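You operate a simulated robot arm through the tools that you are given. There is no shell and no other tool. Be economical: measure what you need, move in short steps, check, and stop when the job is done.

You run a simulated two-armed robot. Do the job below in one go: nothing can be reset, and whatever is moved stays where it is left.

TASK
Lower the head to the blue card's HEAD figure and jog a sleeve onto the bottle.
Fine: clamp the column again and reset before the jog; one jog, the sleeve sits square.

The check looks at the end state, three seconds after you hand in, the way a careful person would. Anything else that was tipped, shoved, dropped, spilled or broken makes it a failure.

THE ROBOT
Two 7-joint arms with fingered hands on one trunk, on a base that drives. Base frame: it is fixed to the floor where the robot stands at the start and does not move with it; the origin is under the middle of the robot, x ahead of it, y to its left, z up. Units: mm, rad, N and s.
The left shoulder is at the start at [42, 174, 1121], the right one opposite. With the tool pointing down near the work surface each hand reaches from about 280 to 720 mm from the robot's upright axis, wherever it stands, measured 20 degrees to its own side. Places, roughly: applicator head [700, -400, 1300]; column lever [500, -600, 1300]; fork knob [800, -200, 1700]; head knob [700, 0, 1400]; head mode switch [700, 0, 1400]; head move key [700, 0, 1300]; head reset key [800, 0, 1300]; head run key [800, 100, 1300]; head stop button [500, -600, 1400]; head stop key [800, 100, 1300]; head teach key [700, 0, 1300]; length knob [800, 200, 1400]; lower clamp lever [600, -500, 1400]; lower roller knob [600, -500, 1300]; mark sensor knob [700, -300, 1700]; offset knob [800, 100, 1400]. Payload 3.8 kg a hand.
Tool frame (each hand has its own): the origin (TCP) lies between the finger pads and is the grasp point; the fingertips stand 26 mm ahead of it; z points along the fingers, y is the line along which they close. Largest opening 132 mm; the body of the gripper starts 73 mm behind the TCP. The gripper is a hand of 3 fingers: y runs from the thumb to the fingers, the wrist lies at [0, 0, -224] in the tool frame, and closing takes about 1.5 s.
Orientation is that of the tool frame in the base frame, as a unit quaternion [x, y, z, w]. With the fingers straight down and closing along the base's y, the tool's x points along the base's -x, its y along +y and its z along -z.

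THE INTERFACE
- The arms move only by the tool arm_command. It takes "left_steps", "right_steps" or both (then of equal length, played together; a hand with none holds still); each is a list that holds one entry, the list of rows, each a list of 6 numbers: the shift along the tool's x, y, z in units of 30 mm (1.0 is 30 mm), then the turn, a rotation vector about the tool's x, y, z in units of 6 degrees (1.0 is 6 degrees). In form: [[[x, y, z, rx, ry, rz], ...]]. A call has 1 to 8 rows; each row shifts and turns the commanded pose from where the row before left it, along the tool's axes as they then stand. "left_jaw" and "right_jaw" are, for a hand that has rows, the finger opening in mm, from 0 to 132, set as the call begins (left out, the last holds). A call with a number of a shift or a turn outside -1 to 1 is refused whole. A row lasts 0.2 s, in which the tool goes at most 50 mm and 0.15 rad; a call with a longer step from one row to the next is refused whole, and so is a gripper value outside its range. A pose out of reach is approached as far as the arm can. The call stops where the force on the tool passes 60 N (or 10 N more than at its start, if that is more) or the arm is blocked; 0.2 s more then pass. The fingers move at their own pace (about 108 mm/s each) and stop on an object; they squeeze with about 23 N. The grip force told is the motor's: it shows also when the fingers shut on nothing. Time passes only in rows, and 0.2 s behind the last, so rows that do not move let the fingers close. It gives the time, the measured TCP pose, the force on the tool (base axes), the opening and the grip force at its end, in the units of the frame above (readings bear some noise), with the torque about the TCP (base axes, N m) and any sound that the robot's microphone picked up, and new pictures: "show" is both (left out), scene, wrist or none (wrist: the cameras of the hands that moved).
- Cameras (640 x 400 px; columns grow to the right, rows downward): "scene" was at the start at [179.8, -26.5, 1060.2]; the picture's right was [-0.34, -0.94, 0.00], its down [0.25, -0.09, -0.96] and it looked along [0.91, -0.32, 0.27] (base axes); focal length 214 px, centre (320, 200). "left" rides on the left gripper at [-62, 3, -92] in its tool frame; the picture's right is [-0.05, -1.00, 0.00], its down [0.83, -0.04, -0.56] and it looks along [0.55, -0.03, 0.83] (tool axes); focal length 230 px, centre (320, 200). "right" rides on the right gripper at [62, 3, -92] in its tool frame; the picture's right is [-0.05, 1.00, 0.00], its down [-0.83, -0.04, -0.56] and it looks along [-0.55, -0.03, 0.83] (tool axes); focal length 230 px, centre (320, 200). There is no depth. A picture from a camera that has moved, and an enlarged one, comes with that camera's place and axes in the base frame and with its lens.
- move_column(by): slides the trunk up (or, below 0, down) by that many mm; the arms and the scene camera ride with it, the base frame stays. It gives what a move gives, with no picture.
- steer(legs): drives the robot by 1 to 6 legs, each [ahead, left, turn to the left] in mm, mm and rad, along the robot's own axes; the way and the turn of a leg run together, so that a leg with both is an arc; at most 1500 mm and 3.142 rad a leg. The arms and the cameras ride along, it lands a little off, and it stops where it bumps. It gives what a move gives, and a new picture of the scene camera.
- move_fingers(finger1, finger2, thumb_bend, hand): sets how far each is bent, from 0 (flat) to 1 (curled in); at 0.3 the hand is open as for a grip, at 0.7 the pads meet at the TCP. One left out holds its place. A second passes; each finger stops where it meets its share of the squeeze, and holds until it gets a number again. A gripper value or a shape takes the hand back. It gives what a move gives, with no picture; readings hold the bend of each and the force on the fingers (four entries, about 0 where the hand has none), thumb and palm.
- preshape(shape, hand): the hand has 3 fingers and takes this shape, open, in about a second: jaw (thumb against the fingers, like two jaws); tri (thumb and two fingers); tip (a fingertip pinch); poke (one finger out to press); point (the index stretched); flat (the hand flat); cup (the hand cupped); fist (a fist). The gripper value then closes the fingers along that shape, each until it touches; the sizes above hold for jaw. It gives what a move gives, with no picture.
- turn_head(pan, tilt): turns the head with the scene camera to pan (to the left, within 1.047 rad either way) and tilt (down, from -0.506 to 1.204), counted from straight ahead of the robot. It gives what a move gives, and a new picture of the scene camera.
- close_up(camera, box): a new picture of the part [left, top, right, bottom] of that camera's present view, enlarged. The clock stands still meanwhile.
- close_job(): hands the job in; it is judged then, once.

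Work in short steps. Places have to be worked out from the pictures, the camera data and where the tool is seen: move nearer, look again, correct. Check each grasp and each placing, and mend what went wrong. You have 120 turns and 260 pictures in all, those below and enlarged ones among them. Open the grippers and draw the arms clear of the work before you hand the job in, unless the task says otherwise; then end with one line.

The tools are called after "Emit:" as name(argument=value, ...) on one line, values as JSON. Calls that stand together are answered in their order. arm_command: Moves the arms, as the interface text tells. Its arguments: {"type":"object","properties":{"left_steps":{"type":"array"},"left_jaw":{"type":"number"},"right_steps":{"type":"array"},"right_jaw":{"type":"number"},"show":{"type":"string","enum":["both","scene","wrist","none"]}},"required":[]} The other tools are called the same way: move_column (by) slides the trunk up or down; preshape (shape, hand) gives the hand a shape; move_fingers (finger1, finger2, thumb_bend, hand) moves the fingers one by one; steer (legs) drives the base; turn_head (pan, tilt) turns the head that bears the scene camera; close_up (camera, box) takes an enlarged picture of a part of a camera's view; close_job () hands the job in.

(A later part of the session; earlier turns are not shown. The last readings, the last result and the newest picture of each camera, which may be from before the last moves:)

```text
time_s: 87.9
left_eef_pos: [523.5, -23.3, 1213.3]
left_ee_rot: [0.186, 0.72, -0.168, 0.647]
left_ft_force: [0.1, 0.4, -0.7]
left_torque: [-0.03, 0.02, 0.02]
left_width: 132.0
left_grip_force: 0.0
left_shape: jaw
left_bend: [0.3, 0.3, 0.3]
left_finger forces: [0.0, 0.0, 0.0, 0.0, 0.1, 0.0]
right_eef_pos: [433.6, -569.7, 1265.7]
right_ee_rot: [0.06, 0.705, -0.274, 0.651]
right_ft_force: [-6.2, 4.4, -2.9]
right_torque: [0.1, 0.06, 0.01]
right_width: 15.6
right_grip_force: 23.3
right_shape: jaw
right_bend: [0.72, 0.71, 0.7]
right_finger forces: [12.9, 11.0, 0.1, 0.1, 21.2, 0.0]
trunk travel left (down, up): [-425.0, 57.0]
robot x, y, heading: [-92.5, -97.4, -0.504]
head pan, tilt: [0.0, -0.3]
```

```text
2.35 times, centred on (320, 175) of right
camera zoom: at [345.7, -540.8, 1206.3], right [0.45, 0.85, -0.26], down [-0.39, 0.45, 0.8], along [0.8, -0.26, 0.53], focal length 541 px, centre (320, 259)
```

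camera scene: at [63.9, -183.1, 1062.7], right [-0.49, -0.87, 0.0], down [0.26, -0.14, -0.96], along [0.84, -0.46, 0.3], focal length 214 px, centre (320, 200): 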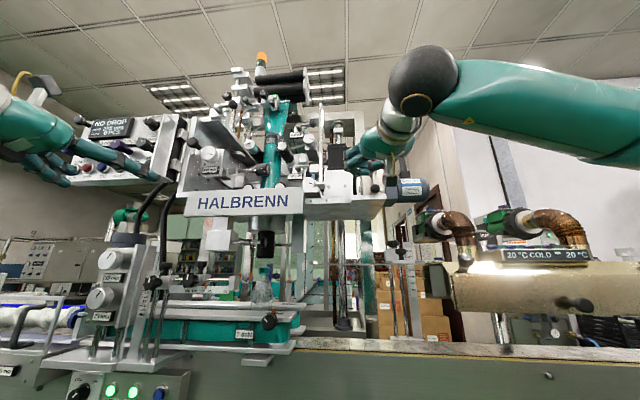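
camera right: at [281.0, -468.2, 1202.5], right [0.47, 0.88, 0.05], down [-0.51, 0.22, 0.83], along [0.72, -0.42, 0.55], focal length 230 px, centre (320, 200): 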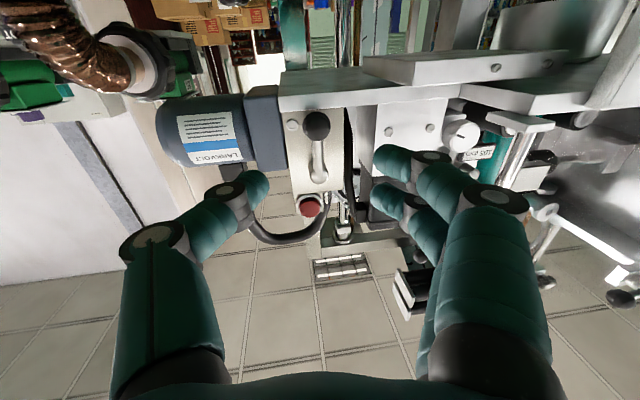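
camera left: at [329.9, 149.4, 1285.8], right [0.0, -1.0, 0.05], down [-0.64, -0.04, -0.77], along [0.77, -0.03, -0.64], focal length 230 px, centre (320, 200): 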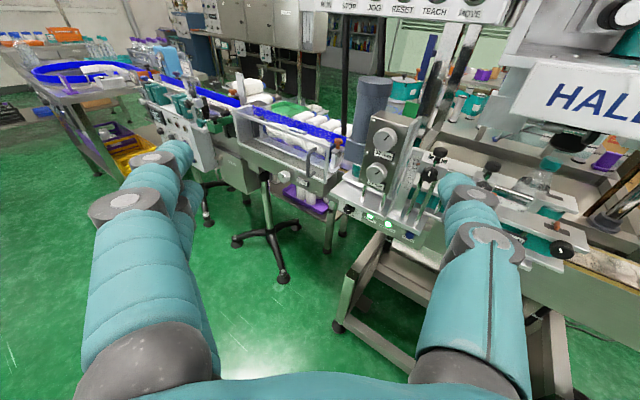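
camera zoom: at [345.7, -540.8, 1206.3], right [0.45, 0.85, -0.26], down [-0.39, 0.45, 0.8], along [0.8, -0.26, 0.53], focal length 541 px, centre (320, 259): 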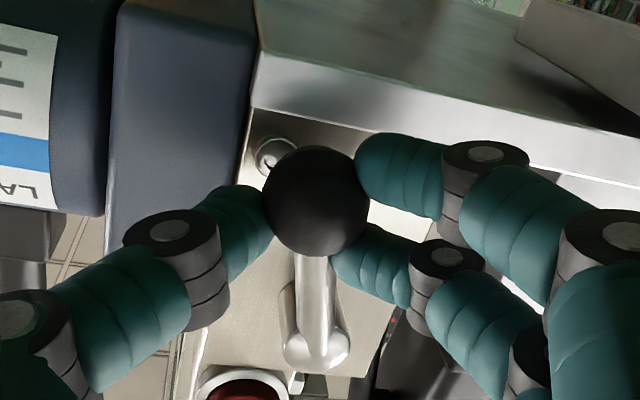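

The lever follows (now 18 degrees right, low force). I continue.

Emit:
arm_command(right_steps=[[[0, -0.15, 0, 0, 0, -1], [0, -0.15, 0, 0, 0, -1], [0, -0.15, 0, 0, 0, -1], [0, -0.15, 0, 0, 0, -1]]], show="none")

Emit:
close_up(camera="right", box=[240, 90, 400, 260])

Emit:
close_up(camera="scene", box=[70, 90, 200, 190])

```text
time_s: 88.9
left_eef_pos: [522.7, -21.6, 1213.2]
left_ee_rot: [0.186, 0.72, -0.168, 0.647]
left_ft_force: [0.5, 0.2, -0.1]
left_torque: [-0.01, 0.0, -0.03]
left_width: 131.7
left_grip_force: 0.0
left_shape: jaw
left_bend: [0.3, 0.3, 0.3]
left_finger forces: [0.0, 0.0, 0.0, 0.1, 0.0, 0.0]
right_eef_pos: [424.1, -585.0, 1274.6]
right_ee_rot: [-0.087, 0.702, -0.406, 0.578]
right_ft_force: [-14.2, 8.0, -6.1]
right_torque: [0.13, 0.23, 0.03]
right_width: 16.3
right_grip_force: 22.6
right_shape: jaw
right_bend: [0.73, 0.71, 0.7]
right_finger forces: [15.2, 13.1, 0.1, 0.0, 22.4, 0.0]
trunk travel left (down, up): [-425.0, 57.0]
robot x, y, heading: [-95.9, -94.0, -0.504]
head pan, tilt: [0.0, -0.3]
```

```text
2.35 times, centred on (320, 175) of right
camera zoom: at [325.3, -575.8, 1227.2], right [0.36, 0.69, -0.63], down [-0.24, 0.72, 0.65], along [0.9, -0.08, 0.43], focal length 541 px, centre (320, 259)
```

zoom: 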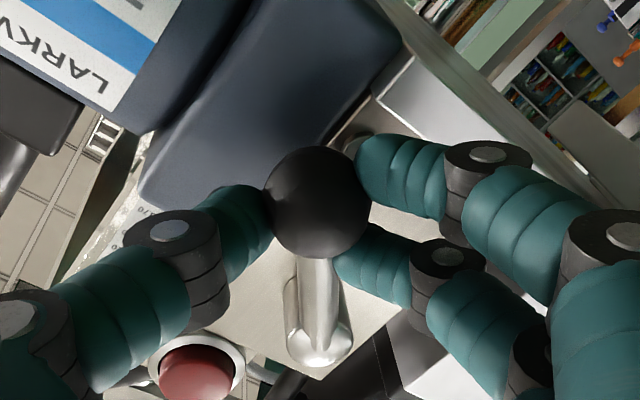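

```text
4.00 times, centred on (135, 140) of scene
camera zoom: at [62.3, -182.3, 1063.0], right [-0.49, -0.87, 0.0], down [0.26, -0.14, -0.95], along [0.83, -0.46, 0.3], focal length 858 px, centre (1060, 440)
```

zoom: 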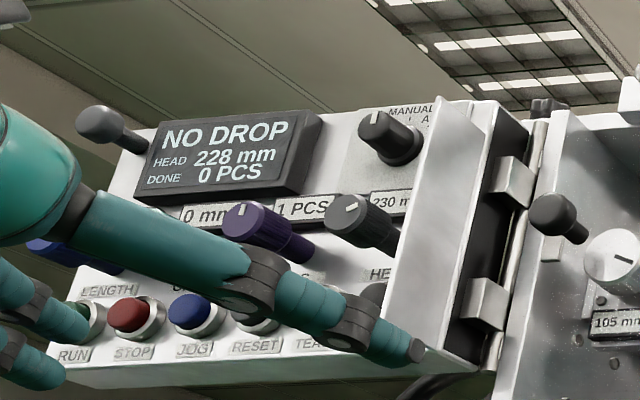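

At 42 degrees; the stop button is nearing the thumb, so I continue cautiously with two small rows and a slight retreat.

Emit:
arm_command(right_steps=[[[0, -0.15, -0.1, 0, 0, -1], [0, -0.15, -0.05, 0, 0, -1]]], show="none")

Emit:
close_up(camera="right", box=[200, 90, 400, 290])

Emit:
close_up(camera="scene", box=[330, 100, 450, 220])

```text
time_s: 89.5
left_eef_pos: [524.8, -23.1, 1212.9]
left_ee_rot: [0.186, 0.721, -0.168, 0.646]
left_ft_force: [0.1, -0.3, -0.3]
left_torque: [0.01, 0.0, -0.03]
left_width: 131.7
left_grip_force: 0.0
left_shape: jaw
left_bend: [0.3, 0.3, 0.3]
left_finger forces: [0.1, 0.0, 0.1, 0.0, 0.0, 0.0]
right_eef_pos: [419.8, -590.4, 1280.2]
right_ee_rot: [-0.159, 0.69, -0.463, 0.534]
right_ft_force: [1.7, 2.1, 0.8]
right_torque: [0.11, 0.07, 0.0]
right_width: 16.0
right_grip_force: 22.7
right_shape: jaw
right_bend: [0.73, 0.71, 0.7]
right_finger forces: [12.4, 10.8, 0.1, 0.0, 20.1, 0.0]
trunk travel left (down, up): [-425.0, 57.0]
robot x, y, heading: [-94.6, -96.0, -0.508]
head pan, tilt: [0.0, -0.3]
```

```text
2.00 times, centred on (300, 190) of right
camera zoom: at [316.5, -588.5, 1242.4], right [0.29, 0.56, -0.78], down [-0.19, 0.83, 0.52], along [0.94, -0.01, 0.35], focal length 460 px, centre (360, 220)
```

zoom: 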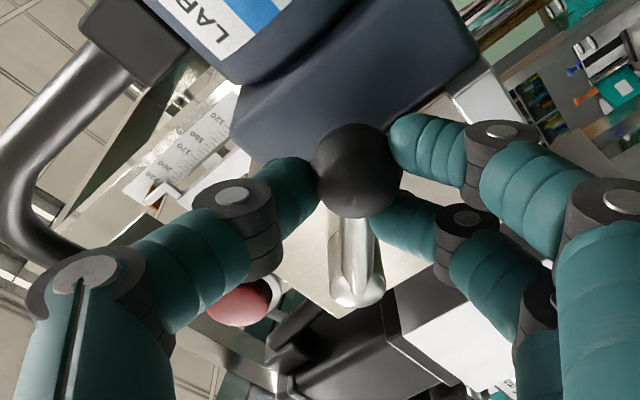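

```text
3.33 times, centred on (390, 160) of scene
camera zoom: at [64.4, -182.9, 1062.7], right [-0.48, -0.87, 0.0], down [0.26, -0.14, -0.96], along [0.84, -0.46, 0.3], focal length 715 px, centre (87, 333)
```

zoom: 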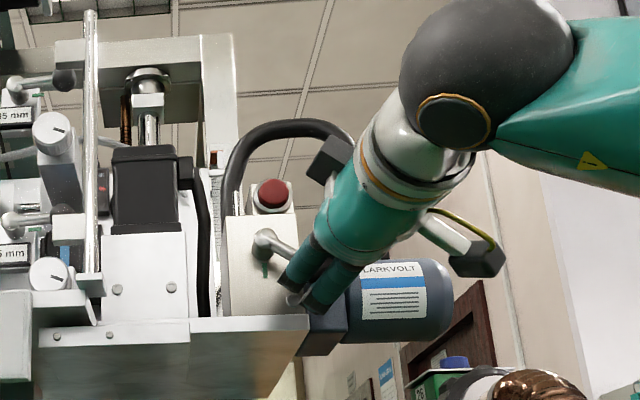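

The green mark under the pivot marks the clamped position; the lever is at ~54 degrees. I continue two rows more.

Emit:
arm_command(right_steps=[[[0, -0.15, 0, 0, 0, -1], [0, -0.15, 0, 0, 0, -1]]], show="none")

Emit:
close_up(camera="right", box=[200, 90, 400, 290])

Emit:
close_up(camera="scene", box=[330, 100, 450, 220])

```text
time_s: 90.1
left_eef_pos: [523.9, -22.8, 1213.2]
left_ee_rot: [0.186, 0.72, -0.168, 0.647]
left_ft_force: [-0.2, -0.5, 0.2]
left_torque: [0.0, 0.0, 0.0]
left_width: 131.8
left_grip_force: 0.1
left_shape: jaw
left_bend: [0.3, 0.3, 0.3]
left_finger forces: [0.1, 0.0, 0.0, 0.1, 0.0, 0.0]
right_eef_pos: [416.0, -593.6, 1287.1]
right_ee_rot: [-0.231, 0.669, -0.517, 0.481]
right_ft_force: [0.5, -0.2, 0.5]
right_torque: [0.21, 0.02, -0.05]
right_width: 16.1
right_grip_force: 23.2
right_shape: jaw
right_bend: [0.73, 0.71, 0.7]
right_finger forces: [11.7, 11.2, 0.0, 0.1, 20.1, 0.0]
trunk travel left (down, up): [-425.0, 57.0]
robot x, y, heading: [-93.2, -97.7, -0.505]
head pan, tilt: [0.0, -0.3]
```

```text
2.00 times, centred on (300, 190) of right
camera zoom: at [310.5, -598.5, 1260.1], right [0.21, 0.4, -0.89], down [-0.14, 0.91, 0.38], along [0.97, 0.05, 0.25], focal length 460 px, centre (360, 220)
```

zoom: 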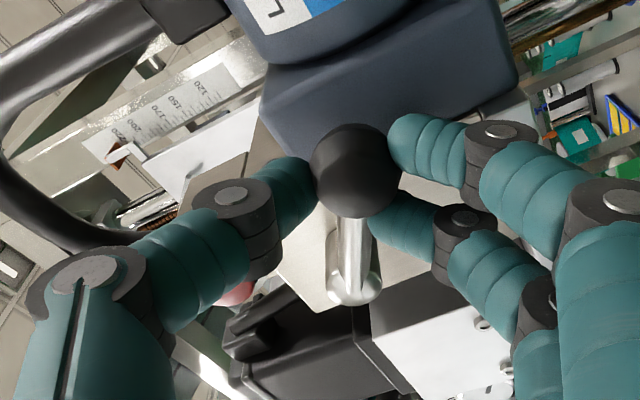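

```text
3.33 times, centred on (390, 160) of scene
camera zoom: at [64.1, -183.0, 1062.7], right [-0.49, -0.87, 0.0], down [0.26, -0.14, -0.96], along [0.84, -0.46, 0.3], focal length 715 px, centre (87, 333)
```

zoom: 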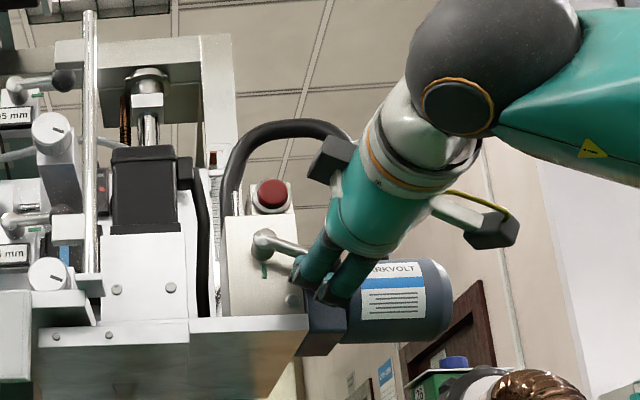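

66 degrees, forces low, the button clear. Two more rows, watching for the end stop.

Emit:
arm_command(right_steps=[[[0, -0.15, 0, 0, 0, -1], [0, -0.15, 0, 0, 0, -1]]], show="none")

Emit:
close_up(camera="scene", box=[330, 100, 450, 220])

```text
time_s: 90.7
left_eef_pos: [523.6, -23.4, 1214.2]
left_ee_rot: [0.186, 0.72, -0.168, 0.647]
left_ft_force: [0.9, -0.7, 0.6]
left_torque: [-0.01, -0.02, 0.03]
left_width: 131.8
left_grip_force: 0.1
left_shape: jaw
left_bend: [0.3, 0.3, 0.3]
left_finger forces: [0.0, 0.0, 0.0, 0.1, 0.0, 0.0]
right_eef_pos: [415.5, -596.1, 1294.9]
right_ee_rot: [-0.298, 0.642, -0.565, 0.425]
right_ft_force: [-2.4, 1.2, 0.9]
right_torque: [0.19, 0.04, -0.09]
right_width: 15.9
right_grip_force: 22.1
right_shape: jaw
right_bend: [0.73, 0.71, 0.7]
right_finger forces: [12.4, 11.5, 0.1, 0.0, 20.9, 0.0]
trunk travel left (down, up): [-425.0, 57.0]
robot x, y, heading: [-97.4, -95.1, -0.506]
head pan, tilt: [0.0, -0.3]
```

```text
3.33 times, centred on (390, 160) of scene
camera zoom: at [63.5, -182.9, 1062.8], right [-0.49, -0.87, 0.0], down [0.26, -0.14, -0.96], along [0.84, -0.46, 0.3], focal length 715 px, centre (87, 333)
```

zoom: 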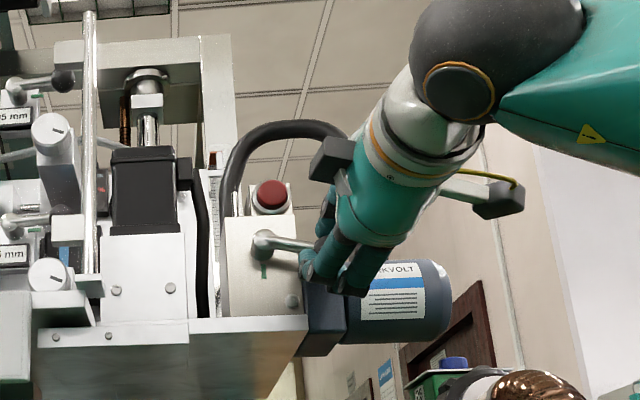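

Lever nearly horizontal, still free. Two more rows to 90 degrees.

Emit:
arm_command(right_steps=[[[0, -0.15, 0, 0, 0, -1], [0, -0.15, 0, 0, 0, -1]]], show="none")

Emit:
close_up(camera="scene", box=[330, 100, 450, 220])

Emit:
close_up(camera="right", box=[200, 90, 400, 290])

```text
time_s: 91.3
left_eef_pos: [524.8, -24.1, 1213.1]
left_ee_rot: [0.186, 0.721, -0.168, 0.646]
left_ft_force: [0.6, -0.1, -0.3]
left_torque: [0.0, -0.02, 0.0]
left_width: 132.0
left_grip_force: 0.1
left_shape: jaw
left_bend: [0.3, 0.3, 0.3]
left_finger forces: [0.1, 0.0, 0.0, 0.1, 0.0, 0.1]
right_eef_pos: [413.4, -598.3, 1304.5]
right_ee_rot: [-0.365, 0.607, -0.605, 0.364]
right_ft_force: [-3.2, 0.7, 1.2]
right_torque: [0.22, 0.09, -0.17]
right_width: 15.8
right_grip_force: 23.0
right_shape: jaw
right_bend: [0.74, 0.71, 0.7]
right_finger forces: [12.7, 11.3, 0.0, 0.0, 20.8, 0.1]
trunk travel left (down, up): [-425.0, 57.0]
robot x, y, heading: [-93.8, -97.9, -0.504]
head pan, tilt: [0.0, -0.3]
```

```text
3.33 times, centred on (390, 160) of scene
camera zoom: at [63.3, -183.0, 1062.8], right [-0.49, -0.87, 0.0], down [0.26, -0.14, -0.96], along [0.84, -0.46, 0.3], focal length 715 px, centre (87, 333)
```

zoom: 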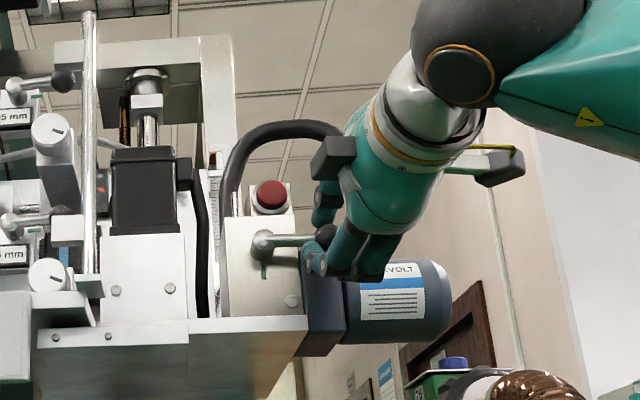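

```text
2.00 times, centred on (300, 190) of right
camera zoom: at [304.6, -609.0, 1302.0], right [0.02, 0.05, -1.0], down [-0.1, 0.99, 0.04], along [0.99, 0.1, 0.03], focal length 460 px, centre (360, 220)
```

zoom: 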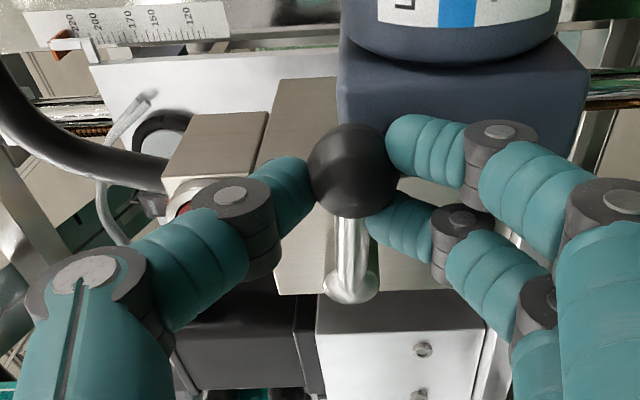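

The lever is at 90 degrees, horizontal. I open just enough and draw straight back, clear of the stop button.

Emit:
arm_command(right_steps=[[[0, 0, 0, 0, 0, 0], [0, 0, 0, 0, 0, 0], [0, 0, -0.6, 0, 0, 0], [0, 0, -1, 0, 0, 0], [0, 0, -1, 0, 0, 0], [0, 0, -1, 0, 0, 0]]], right_jaw=38, show="wrist")

Emit:
close_up(camera="scene", box=[70, 90, 200, 190])

Emit:
close_up(camera="scene", box=[330, 100, 450, 220])

```text
time_s: 92.7
left_eef_pos: [523.4, -23.0, 1213.1]
left_ee_rot: [0.186, 0.721, -0.167, 0.646]
left_ft_force: [-0.9, 0.4, -0.4]
left_torque: [0.0, 0.01, 0.02]
left_width: 132.1
left_grip_force: 0.1
left_shape: jaw
left_bend: [0.3, 0.3, 0.3]
left_finger forces: [0.0, 0.1, 0.0, 0.0, 0.1, 0.1]
right_eef_pos: [317.5, -546.4, 1304.2]
right_ee_rot: [-0.364, 0.607, -0.605, 0.364]
right_ft_force: [-0.8, -0.1, 0.0]
right_torque: [0.0, 0.0, 0.04]
right_width: 37.6
right_grip_force: 0.1
right_shape: jaw
right_bend: [0.74, 0.74, 0.7]
right_finger forces: [0.0, 0.1, 0.0, 0.0, 0.0, 0.1]
trunk travel left (down, up): [-425.0, 57.0]
robot x, y, heading: [-95.8, -94.7, -0.507]
head pan, tilt: [0.0, -0.3]
camera right: at [207.7, -557.6, 1301.3], right [0.02, 0.05, -1.0], down [-0.1, 0.99, 0.05], along [0.99, 0.1, 0.03], focal length 230 px, centre (320, 200)
```

right: 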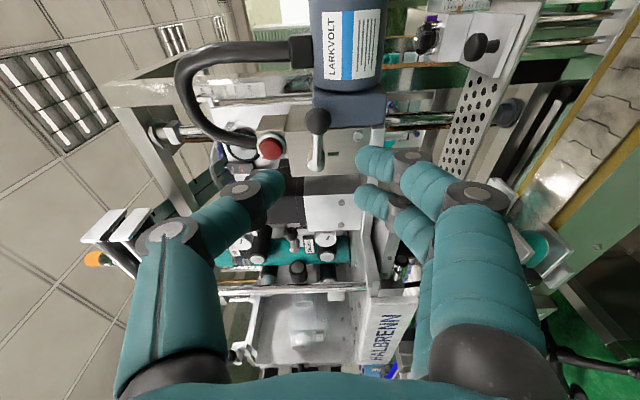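

```text
4.00 times, centred on (135, 140) of scene
camera zoom: at [63.8, -182.9, 1062.7], right [-0.49, -0.87, 0.0], down [0.26, -0.14, -0.96], along [0.84, -0.46, 0.3], focal length 858 px, centre (1060, 440)
```

zoom: 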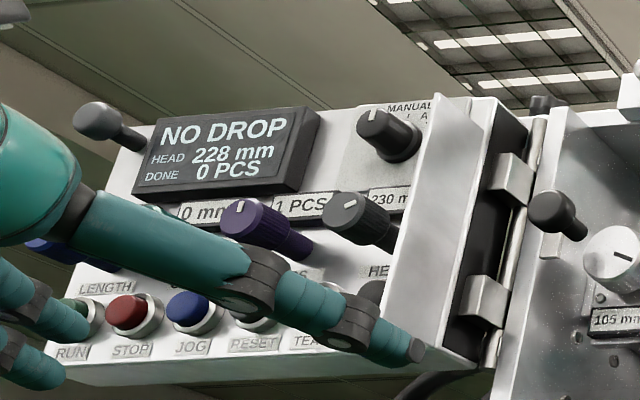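

```text
3.33 times, centred on (390, 160) of scene
camera zoom: at [63.8, -182.9, 1062.7], right [-0.49, -0.87, 0.0], down [0.26, -0.14, -0.96], along [0.84, -0.46, 0.3], focal length 715 px, centre (87, 333)
```

zoom: 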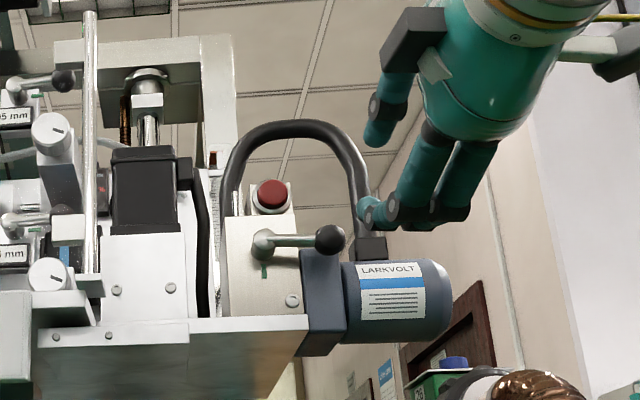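

The column is loosened. Triangulation with the new view puts the HEAD knob cap near [690, -22, 1356] with the panel parallel to the machine (30° yaw). I move the left hand left and up in front of it.

Emit:
arm_command(left_steps=[[[0, 1, 0, 0, 0, 0], [0, 1, 0, 0, 0, 0], [-0.9, 0.7, 0, 0, 0, 0], [-1, 0, 0, 0, 0, 0], [-1, 0, 0, 0, 0, 0], [-1, 0, 0, 0, 0, 0], [-0.9, 0, 0, 0, 0, 0]]], left_jaw=80, show="both")

```text
time_s: 94.3
left_eef_pos: [580.2, 40.7, 1355.7]
left_ee_rot: [0.185, 0.721, -0.167, 0.647]
left_ft_force: [-0.6, -0.3, -0.5]
left_torque: [-0.03, 0.0, 0.01]
left_width: 80.5
left_grip_force: 0.1
left_shape: jaw
left_bend: [0.71, 0.71, 0.71]
left_finger forces: [0.0, 0.0, 0.1, 0.0, 0.0, 0.0]
right_eef_pos: [318.1, -547.2, 1303.7]
right_ee_rot: [-0.364, 0.607, -0.605, 0.365]
right_ft_force: [0.4, -0.9, 0.4]
right_torque: [0.0, 0.03, 0.01]
right_width: 37.9
right_grip_force: 0.1
right_shape: jaw
right_bend: [0.74, 0.74, 0.7]
right_finger forces: [0.0, 0.1, 0.0, 0.0, 0.0, 0.0]
trunk travel left (down, up): [-425.0, 57.0]
robot x, y, heading: [-95.7, -95.6, -0.509]
head pan, tilt: [0.0, -0.3]
camera scene: at [63.7, -183.3, 1062.7], right [-0.49, -0.87, 0.0], down [0.26, -0.14, -0.96], along [0.84, -0.46, 0.3], focal length 214 px, centre (320, 200)
camera left: at [506.2, 84.5, 1426.6], right [-0.48, -0.88, 0.05], down [-0.58, 0.27, -0.77], along [0.66, -0.4, -0.64], focal length 230 px, centre (320, 200)
```

scene: 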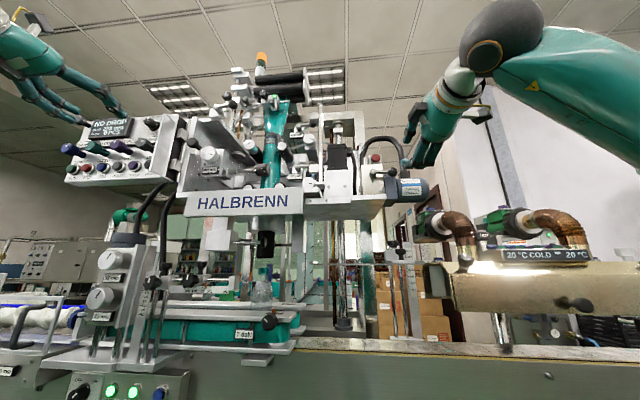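
left: 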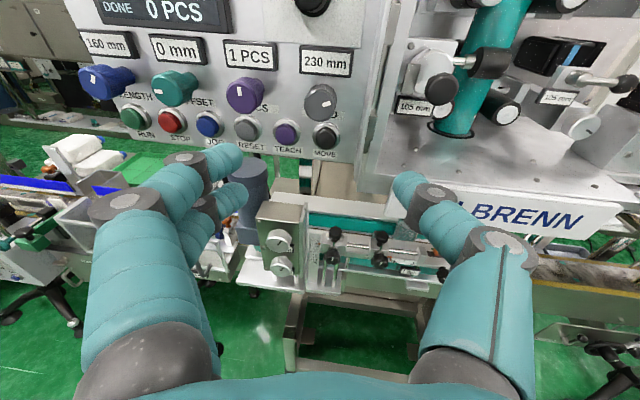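

The wrist camera faces the panel squarely. I zoom in on the knobs and keys.

Emit:
close_up(camera="left", box=[220, 30, 370, 160])

Emit:
close_up(camera="left", box=[70, 20, 220, 150])

```text
3.08 times, centred on (295, 95) of left
camera zoom: at [506.2, 84.5, 1426.6], right [-0.48, -0.88, 0.05], down [-0.58, 0.27, -0.77], along [0.66, -0.4, -0.64], focal length 708 px, centre (397, 523)
```

zoom: 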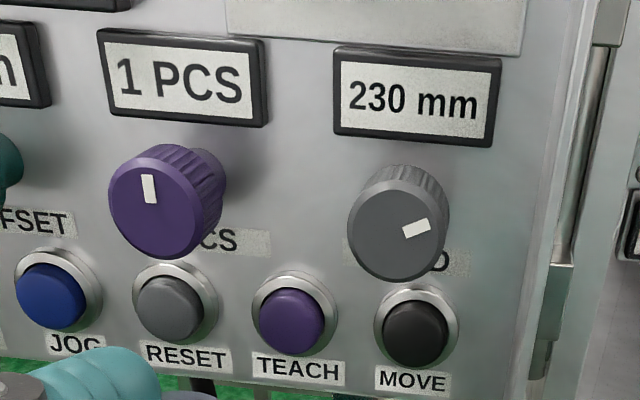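

```text
3.08 times, centred on (145, 85) of left
camera zoom: at [506.2, 84.5, 1426.6], right [-0.48, -0.88, 0.05], down [-0.58, 0.27, -0.77], along [0.66, -0.4, -0.64], focal length 708 px, centre (858, 554)
```

zoom: 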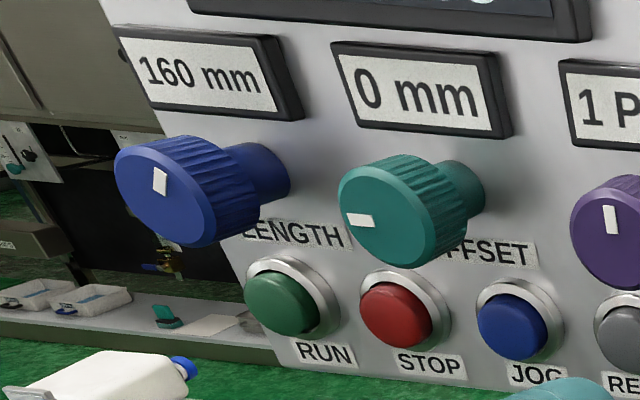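

The HEAD dial reads 230 mm with its pointer at about 2 o'clock; JOG, RESET and MOVE are clear. I level the hand, rise 6 mm and advance 95 mm toward the knob.

Emit:
arm_command(left_steps=[[[-0.2, 0, 0, 0, -1, 0], [0, 0, 0.8, 0, 0, 0], [0, 0, 0.8, 0, 0, 0], [0, 0, 0.8, 0, 0, 0], [0, 0, 0.8, 0, 0, 0]]], left_jaw=58, show="wrist")

Emit:
close_up(camera="left", box=[220, 80, 420, 240])

```text
time_s: 95.5
left_eef_pos: [661.9, -4.6, 1362.0]
left_ee_rot: [0.176, 0.685, -0.177, 0.684]
left_ft_force: [0.5, 0.3, 0.8]
left_torque: [0.0, 0.02, -0.01]
left_width: 58.9
left_grip_force: 0.1
left_shape: jaw
left_bend: [0.73, 0.73, 0.7]
left_finger forces: [0.0, 0.0, 0.0, 0.0, 0.2, 0.0]
right_eef_pos: [316.8, -545.2, 1305.1]
right_ee_rot: [-0.364, 0.607, -0.605, 0.365]
right_ft_force: [-0.2, 0.1, 0.4]
right_torque: [-0.02, 0.01, -0.01]
right_width: 37.7
right_grip_force: 0.0
right_shape: jaw
right_bend: [0.74, 0.74, 0.7]
right_finger forces: [0.0, 0.0, 0.0, 0.0, 0.1, 0.0]
trunk travel left (down, up): [-425.0, 57.0]
robot x, y, heading: [-99.6, -92.8, -0.508]
head pan, tilt: [0.0, -0.3]
camera left: at [583.9, 42.1, 1423.1], right [-0.48, -0.87, 0.05], down [-0.51, 0.23, -0.83], along [0.71, -0.43, -0.56], focal length 230 px, centre (320, 200)
```

left: 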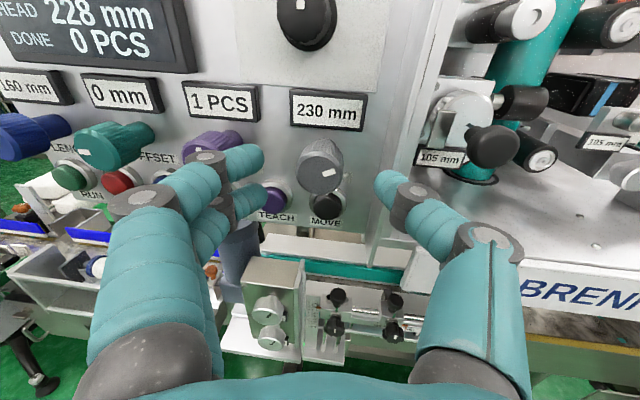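

```text
2.50 times, centred on (320, 160) of left
camera zoom: at [583.9, 42.1, 1423.1], right [-0.48, -0.87, 0.05], down [-0.51, 0.23, -0.83], along [0.71, -0.43, -0.56], focal length 575 px, centre (320, 300)
```

zoom: 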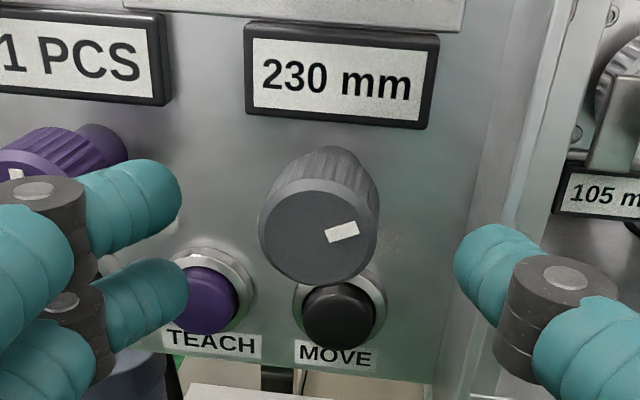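

Knob cap is 33 mm ahead and centred. I advance 37 mm and close on it, keeping the lower finger above the TEACH key.

Emit:
arm_command(left_steps=[[[0, 0, 0.6, 0, 0, 0], [0, 0, 0.63, 0, 0, 0]]], left_jaw=56, show="none")

Emit:
arm_command(left_steps=[[[0, 0, 0, 0, 0, 0], [0, 0, 0, 0, 0, 0], [0, 0, 0, 0, 0, 0], [0, 0, 0, 0, 0, 0]]], left_jaw=15, show="none")

Emit:
close_up(camera="left", box=[220, 60, 420, 240])

```text
time_s: 96.1
left_eef_pos: [690.0, -15.1, 1363.9]
left_ee_rot: [0.174, 0.685, -0.174, 0.685]
left_ft_force: [-23.1, 32.3, -7.0]
left_torque: [0.19, -0.14, -1.63]
left_width: 49.0
left_grip_force: 0.0
left_shape: jaw
left_bend: [0.73, 0.74, 0.7]
left_finger forces: [0.0, 1.5, 0.0, 0.0, 54.0, 0.0]
right_eef_pos: [315.0, -540.4, 1307.3]
right_ee_rot: [0.365, -0.604, 0.607, -0.365]
right_ft_force: [-0.2, 0.7, 0.3]
right_torque: [-0.01, 0.0, 0.02]
right_width: 37.5
right_grip_force: 0.0
right_shape: jaw
right_bend: [0.74, 0.74, 0.7]
right_finger forces: [0.0, 0.0, 0.0, 0.1, 0.0, 0.1]
trunk travel left (down, up): [-425.0, 57.0]
robot x, y, heading: [-95.9, -94.9, -0.502]
head pan, tilt: [0.0, -0.3]
```

```text
time_s: 97.1
left_eef_pos: [685.3, -19.6, 1365.2]
left_ee_rot: [0.175, 0.683, -0.178, 0.686]
left_ft_force: [-34.8, 28.8, -9.0]
left_torque: [0.3, -0.3, -2.29]
left_width: 21.0
left_grip_force: 22.8
left_shape: jaw
left_bend: [0.71, 0.73, 0.7]
left_finger forces: [8.0, 10.0, 0.0, 0.1, 94.3, 0.1]
right_eef_pos: [312.6, -541.1, 1308.2]
right_ee_rot: [0.364, -0.605, 0.607, -0.365]
right_ft_force: [0.7, 1.0, -0.6]
right_torque: [0.0, -0.01, -0.03]
right_width: 37.8
right_grip_force: 0.0
right_shape: jaw
right_bend: [0.74, 0.74, 0.7]
right_finger forces: [0.0, 0.0, 0.0, 0.0, 0.0, 0.0]
trunk travel left (down, up): [-425.0, 57.0]
robot x, y, heading: [-97.6, -94.8, -0.505]
head pan, tilt: [0.0, -0.3]
```

```text
2.22 times, centred on (320, 150) of left
camera zoom: at [609.1, 28.2, 1425.5], right [-0.48, -0.87, 0.05], down [-0.5, 0.23, -0.83], along [0.71, -0.43, -0.55], focal length 511 px, centre (320, 311)
```

zoom: 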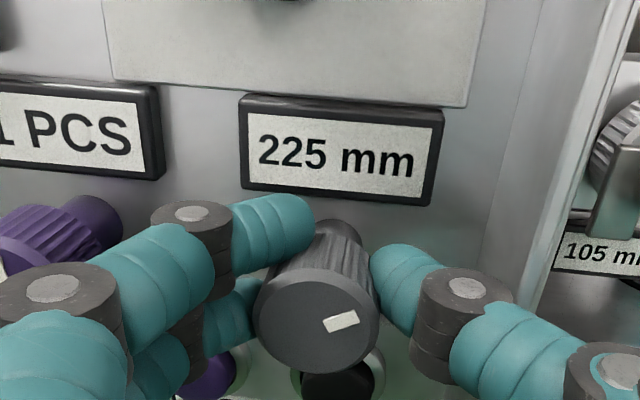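

The dial now shows 225 (turned slightly by contact) and the thumb presses something with strong force. I relieve by backing 12 mm and look.

Emit:
arm_command(left_steps=[[[0, 0, -0.4, 0, 0, 0], [0, 0, 0, 0, 0, 0]]], show="wrist")

Emit:
close_up(camera="scene", box=[40, 80, 220, 210])

```text
time_s: 97.7
left_eef_pos: [684.0, -20.1, 1363.9]
left_ee_rot: [0.176, 0.683, -0.179, 0.686]
left_ft_force: [19.0, -0.5, 23.5]
left_torque: [-0.26, -0.31, -0.08]
left_width: 17.6
left_grip_force: 23.1
left_shape: jaw
left_bend: [0.7, 0.72, 0.7]
left_finger forces: [16.4, 11.0, 0.0, 0.1, 26.9, 0.1]
right_eef_pos: [318.9, -548.5, 1304.0]
right_ee_rot: [-0.364, 0.607, -0.605, 0.364]
right_ft_force: [0.3, 0.4, 0.8]
right_torque: [-0.02, 0.01, 0.0]
right_width: 37.3
right_grip_force: 0.1
right_shape: jaw
right_bend: [0.74, 0.74, 0.7]
right_finger forces: [0.1, 0.0, 0.0, 0.0, 0.0, 0.0]
trunk travel left (down, up): [-425.0, 57.0]
robot x, y, heading: [-92.9, -97.7, -0.505]
head pan, tilt: [0.0, -0.3]
camera left: at [606.3, 27.4, 1424.7], right [-0.48, -0.87, 0.05], down [-0.5, 0.23, -0.83], along [0.71, -0.43, -0.55], focal length 230 px, centre (320, 200)
```

left: 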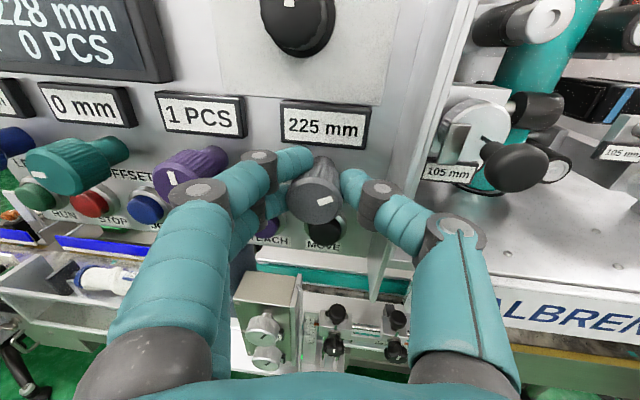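

```text
3.08 times, centred on (130, 145) of scene
camera zoom: at [65.2, -183.9, 1062.8], right [-0.49, -0.87, 0.0], down [0.26, -0.14, -0.96], along [0.83, -0.46, 0.29], focal length 660 px, centre (905, 369)
```

zoom: 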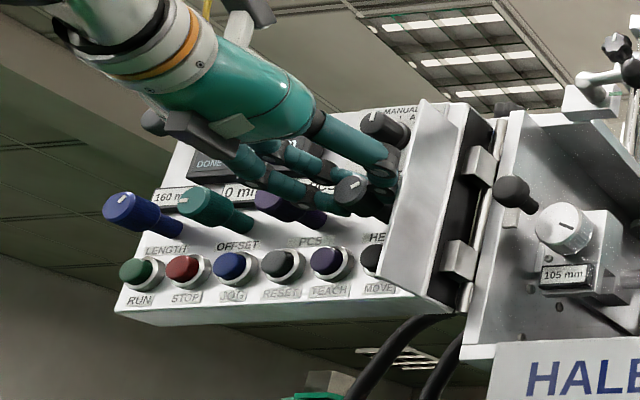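

The panel is unmoved and the knob is gripped properly. I turn it counter-clockwise 12 degrees and read.

Emit:
arm_command(left_steps=[[[0, 0, 0, 0, 0, -1], [0, 0, 0, 0, 0, -1]]], show="none")

Emit:
close_up(camera="left", box=[220, 60, 420, 240])

```text
time_s: 98.3
left_eef_pos: [684.6, -19.2, 1363.0]
left_ee_rot: [0.104, 0.699, -0.249, 0.663]
left_ft_force: [24.7, -2.6, 28.5]
left_torque: [-0.14, -0.44, 0.13]
left_width: 16.8
left_grip_force: 23.0
left_shape: jaw
left_bend: [0.7, 0.72, 0.7]
left_finger forces: [20.6, 9.3, 0.0, 0.0, 16.3, 0.0]
right_eef_pos: [319.0, -547.1, 1303.2]
right_ee_rot: [-0.364, 0.608, -0.605, 0.364]
right_ft_force: [0.7, -0.7, 0.6]
right_torque: [0.04, 0.02, 0.01]
right_width: 37.6
right_grip_force: 0.0
right_shape: jaw
right_bend: [0.74, 0.74, 0.7]
right_finger forces: [0.1, 0.0, 0.0, 0.0, 0.1, 0.0]
trunk travel left (down, up): [-425.0, 57.0]
robot x, y, heading: [-98.7, -91.7, -0.508]
head pan, tilt: [0.0, -0.3]
```

```text
2.22 times, centred on (320, 150) of left
camera zoom: at [612.5, 39.6, 1422.5], right [-0.47, -0.84, 0.26], down [-0.59, 0.08, -0.8], along [0.66, -0.53, -0.53], focal length 511 px, centre (320, 311)
```

zoom: 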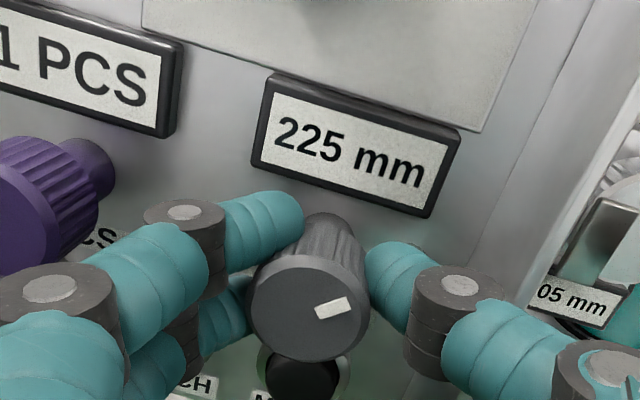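

Still 225; the knob follows the hand. I turn another 12 degrees.

Emit:
arm_command(left_steps=[[[0, 0, 0, 0, 0, -1], [0, 0, 0, 0, 0, -1]]], show="none")

Emit:
close_up(camera="left", box=[220, 60, 420, 240])

```text
time_s: 98.9
left_eef_pos: [685.5, -19.4, 1362.7]
left_ee_rot: [0.03, 0.706, -0.317, 0.633]
left_ft_force: [25.8, -1.1, 27.2]
left_torque: [-0.12, -0.4, 0.17]
left_width: 16.8
left_grip_force: 22.9
left_shape: jaw
left_bend: [0.7, 0.72, 0.7]
left_finger forces: [19.7, 8.6, 0.0, 0.0, 18.2, 0.0]
right_eef_pos: [318.4, -547.0, 1303.2]
right_ee_rot: [-0.364, 0.608, -0.605, 0.364]
right_ft_force: [0.3, 0.5, 1.2]
right_torque: [0.02, -0.04, 0.0]
right_width: 37.8
right_grip_force: 0.0
right_shape: jaw
right_bend: [0.74, 0.74, 0.7]
right_finger forces: [0.0, 0.0, 0.1, 0.0, 0.0, 0.0]
trunk travel left (down, up): [-425.0, 57.0]
robot x, y, heading: [-99.9, -95.5, -0.505]
head pan, tilt: [0.0, -0.3]
```

```text
2.22 times, centred on (320, 150) of left
camera zoom: at [618.7, 50.9, 1417.8], right [-0.43, -0.78, 0.45], down [-0.67, -0.06, -0.74], along [0.61, -0.62, -0.49], focal length 511 px, centre (320, 311)
```

zoom: 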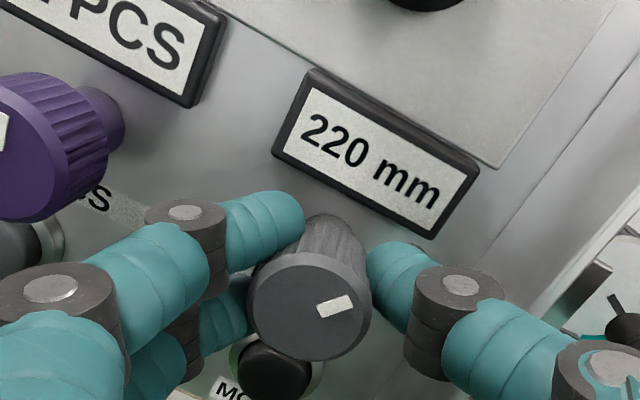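

220 now. I turn two more rows to reach 215.

Emit:
arm_command(left_steps=[[[0, 0, 0, 0, 0, -1], [0, 0, 0, 0, 0, -1]]], show="none")

Emit:
close_up(camera="left", box=[220, 60, 420, 240])

```text
time_s: 99.5
left_eef_pos: [684.2, -17.9, 1362.4]
left_ee_rot: [-0.044, 0.705, -0.381, 0.596]
left_ft_force: [25.9, 3.6, 26.9]
left_torque: [-0.15, -0.38, 0.18]
left_width: 17.1
left_grip_force: 22.6
left_shape: jaw
left_bend: [0.69, 0.72, 0.7]
left_finger forces: [19.1, 8.3, 0.1, 0.0, 20.8, 0.0]
right_eef_pos: [320.8, -545.8, 1302.1]
right_ee_rot: [-0.365, 0.607, -0.605, 0.364]
right_ft_force: [-0.2, -0.1, -0.5]
right_torque: [0.02, 0.02, 0.02]
right_width: 37.7
right_grip_force: 0.0
right_shape: jaw
right_bend: [0.74, 0.74, 0.7]
right_finger forces: [0.0, 0.0, 0.0, 0.1, 0.1, 0.0]
trunk travel left (down, up): [-425.0, 57.0]
robot x, y, heading: [-96.1, -96.1, -0.503]
head pan, tilt: [0.0, -0.3]
```

```text
2.22 times, centred on (320, 150) of left
camera zoom: at [624.8, 61.5, 1410.1], right [-0.38, -0.68, 0.63], down [-0.74, -0.19, -0.65], along [0.56, -0.71, -0.43], focal length 511 px, centre (320, 311)
```

zoom: 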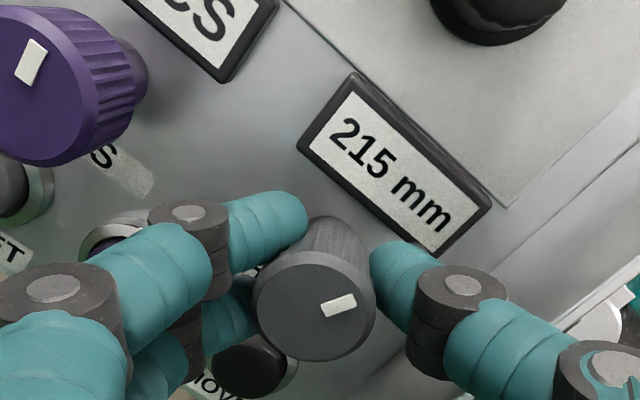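

215 mm is set. I open a little and draw straight back.

Emit:
arm_command(left_steps=[[[0, 0, 0, 0, 0, 0], [0, 0, 0, 0, 0, 0], [0, 0, -0.7, 0, 0, 0], [0, 0, -1, 0, 0, 0], [0, 0, -1, 0, 0, 0]]], left_jaw=46, show="none")

Emit:
arm_command(left_steps=[[[0, 0, 0, 0, 0, 1], [0, 0, 0, 0, 0, 1], [0, 0, 0, 0, 0, 1], [0, 0, 0, 0, 0, 1], [0, 0, 0, 0, 0, 1], [0, 0, 0, 0, 0, 1]]], left_jaw=0, show="wrist")

Emit:
close_up(camera="left", box=[180, 40, 420, 240])

```text
time_s: 100.7
left_eef_pos: [612.0, 19.9, 1358.2]
left_ee_rot: [-0.044, 0.707, -0.379, 0.595]
left_ft_force: [-0.1, -0.4, 1.1]
left_torque: [0.01, -0.01, 0.0]
left_width: 45.5
left_grip_force: 0.1
left_shape: jaw
left_bend: [0.74, 0.74, 0.7]
left_finger forces: [0.0, 0.1, 0.0, 0.1, 0.1, 0.0]
right_eef_pos: [315.6, -545.4, 1303.7]
right_ee_rot: [-0.363, 0.607, -0.605, 0.365]
right_ft_force: [0.2, 0.3, 0.9]
right_torque: [0.0, -0.04, -0.03]
right_width: 37.3
right_grip_force: 0.0
right_shape: jaw
right_bend: [0.74, 0.74, 0.7]
right_finger forces: [0.0, 0.1, 0.0, 0.1, 0.0, 0.0]
trunk travel left (down, up): [-425.0, 57.0]
robot x, y, heading: [-93.7, -95.7, -0.504]
head pan, tilt: [0.0, -0.3]
```

```text
time_s: 102.1
left_eef_pos: [612.3, 20.2, 1359.5]
left_ee_rot: [0.178, 0.686, -0.177, 0.684]
left_ft_force: [1.2, 0.5, 0.4]
left_torque: [-0.01, 0.02, 0.0]
left_width: 0.1
left_grip_force: 23.3
left_shape: jaw
left_bend: [0.63, 0.63, 0.66]
left_finger forces: [0.0, 0.1, 0.1, 0.0, 0.0, 0.1]
right_eef_pos: [318.4, -547.3, 1302.5]
right_ee_rot: [-0.364, 0.606, -0.606, 0.364]
right_ft_force: [0.3, 0.7, -0.2]
right_torque: [-0.03, -0.01, -0.01]
right_width: 37.5
right_grip_force: 0.1
right_shape: jaw
right_bend: [0.74, 0.74, 0.7]
right_finger forces: [0.0, 0.0, 0.0, 0.0, 0.0, 0.1]
trunk travel left (down, up): [-425.0, 57.0]
robot x, y, heading: [-90.6, -95.9, -0.507]
head pan, tilt: [0.0, -0.3]
camera left: at [534.5, 67.5, 1422.8], right [-0.48, -0.87, 0.05], down [-0.51, 0.23, -0.83], along [0.71, -0.43, -0.56], focal length 230 px, centre (320, 200)
```

left: 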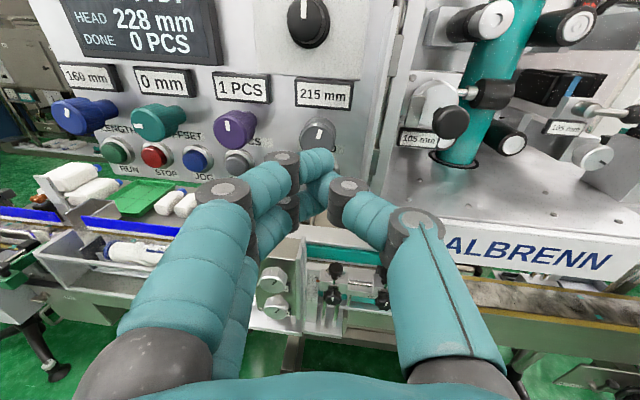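

```text
2.00 times, centred on (300, 140) of left
camera zoom: at [534.5, 67.5, 1422.8], right [-0.48, -0.87, 0.05], down [-0.51, 0.23, -0.83], along [0.71, -0.43, -0.56], focal length 460 px, centre (360, 320)
```

zoom: 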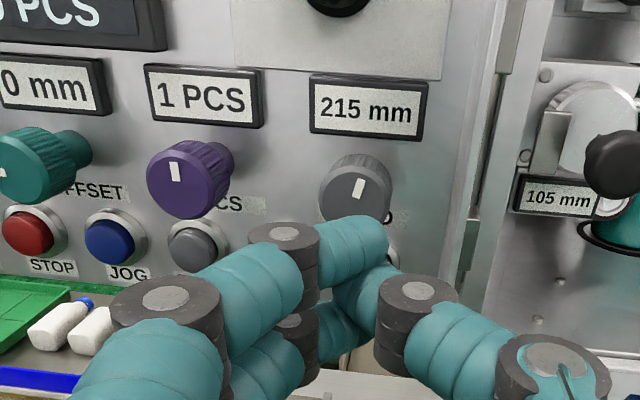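

The dial holds 215 mm with the other dials unchanged. For pressing keys I leave one finger out and curl the others, then look.

Emit:
move_fingers(hand="left", finger1=0.55, finger2=1.0, thumb_bend=1.0)

Emit:
close_up(camera="left", box=[180, 40, 420, 240])

Emit:
close_up(camera="scene", box=[0, 60, 200, 210])

```text
time_s: 103.1
left_eef_pos: [611.3, 20.5, 1360.7]
left_ee_rot: [0.177, 0.686, -0.177, 0.683]
left_ft_force: [-0.3, 0.3, -0.2]
left_torque: [0.03, 0.01, -0.01]
left_width: 25.5
left_grip_force: 0.2
left_shape: fingers
left_bend: [0.55, 0.92, 0.96]
left_finger forces: [0.0, 0.1, 0.0, 0.0, 0.0, 0.0]
right_eef_pos: [318.7, -546.0, 1303.4]
right_ee_rot: [-0.364, 0.608, -0.605, 0.364]
right_ft_force: [-0.5, 0.7, -0.6]
right_torque: [-0.02, 0.02, -0.02]
right_width: 37.7
right_grip_force: 0.0
right_shape: jaw
right_bend: [0.74, 0.74, 0.7]
right_finger forces: [0.0, 0.0, 0.0, 0.0, 0.1, 0.0]
trunk travel left (down, up): [-425.0, 57.0]
robot x, y, heading: [-95.3, -94.4, -0.505]
head pan, tilt: [0.0, -0.3]
```

```text
2.00 times, centred on (300, 140) of left
camera zoom: at [534.5, 67.5, 1422.9], right [-0.48, -0.87, 0.05], down [-0.51, 0.23, -0.83], along [0.71, -0.43, -0.56], focal length 460 px, centre (360, 320)
```

zoom: 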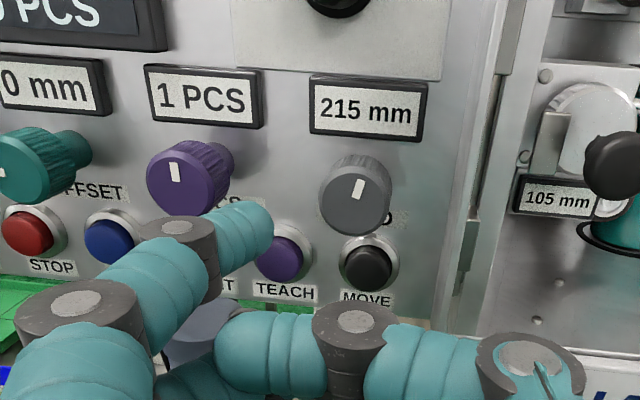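

```text
2.67 times, centred on (100, 135) of scene
camera zoom: at [63.9, -183.1, 1062.7], right [-0.49, -0.87, 0.0], down [0.26, -0.14, -0.96], along [0.84, -0.46, 0.3], focal length 572 px, centre (907, 373)
```

zoom: 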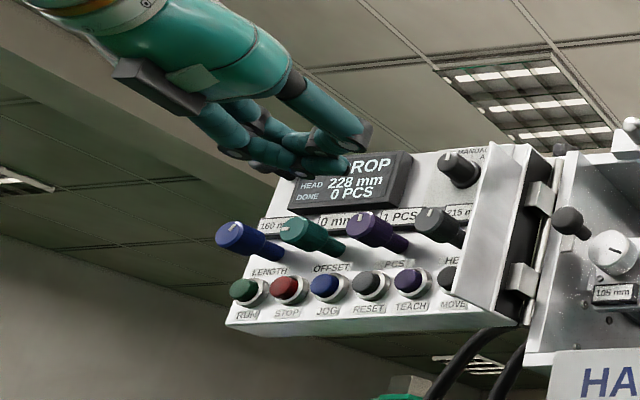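

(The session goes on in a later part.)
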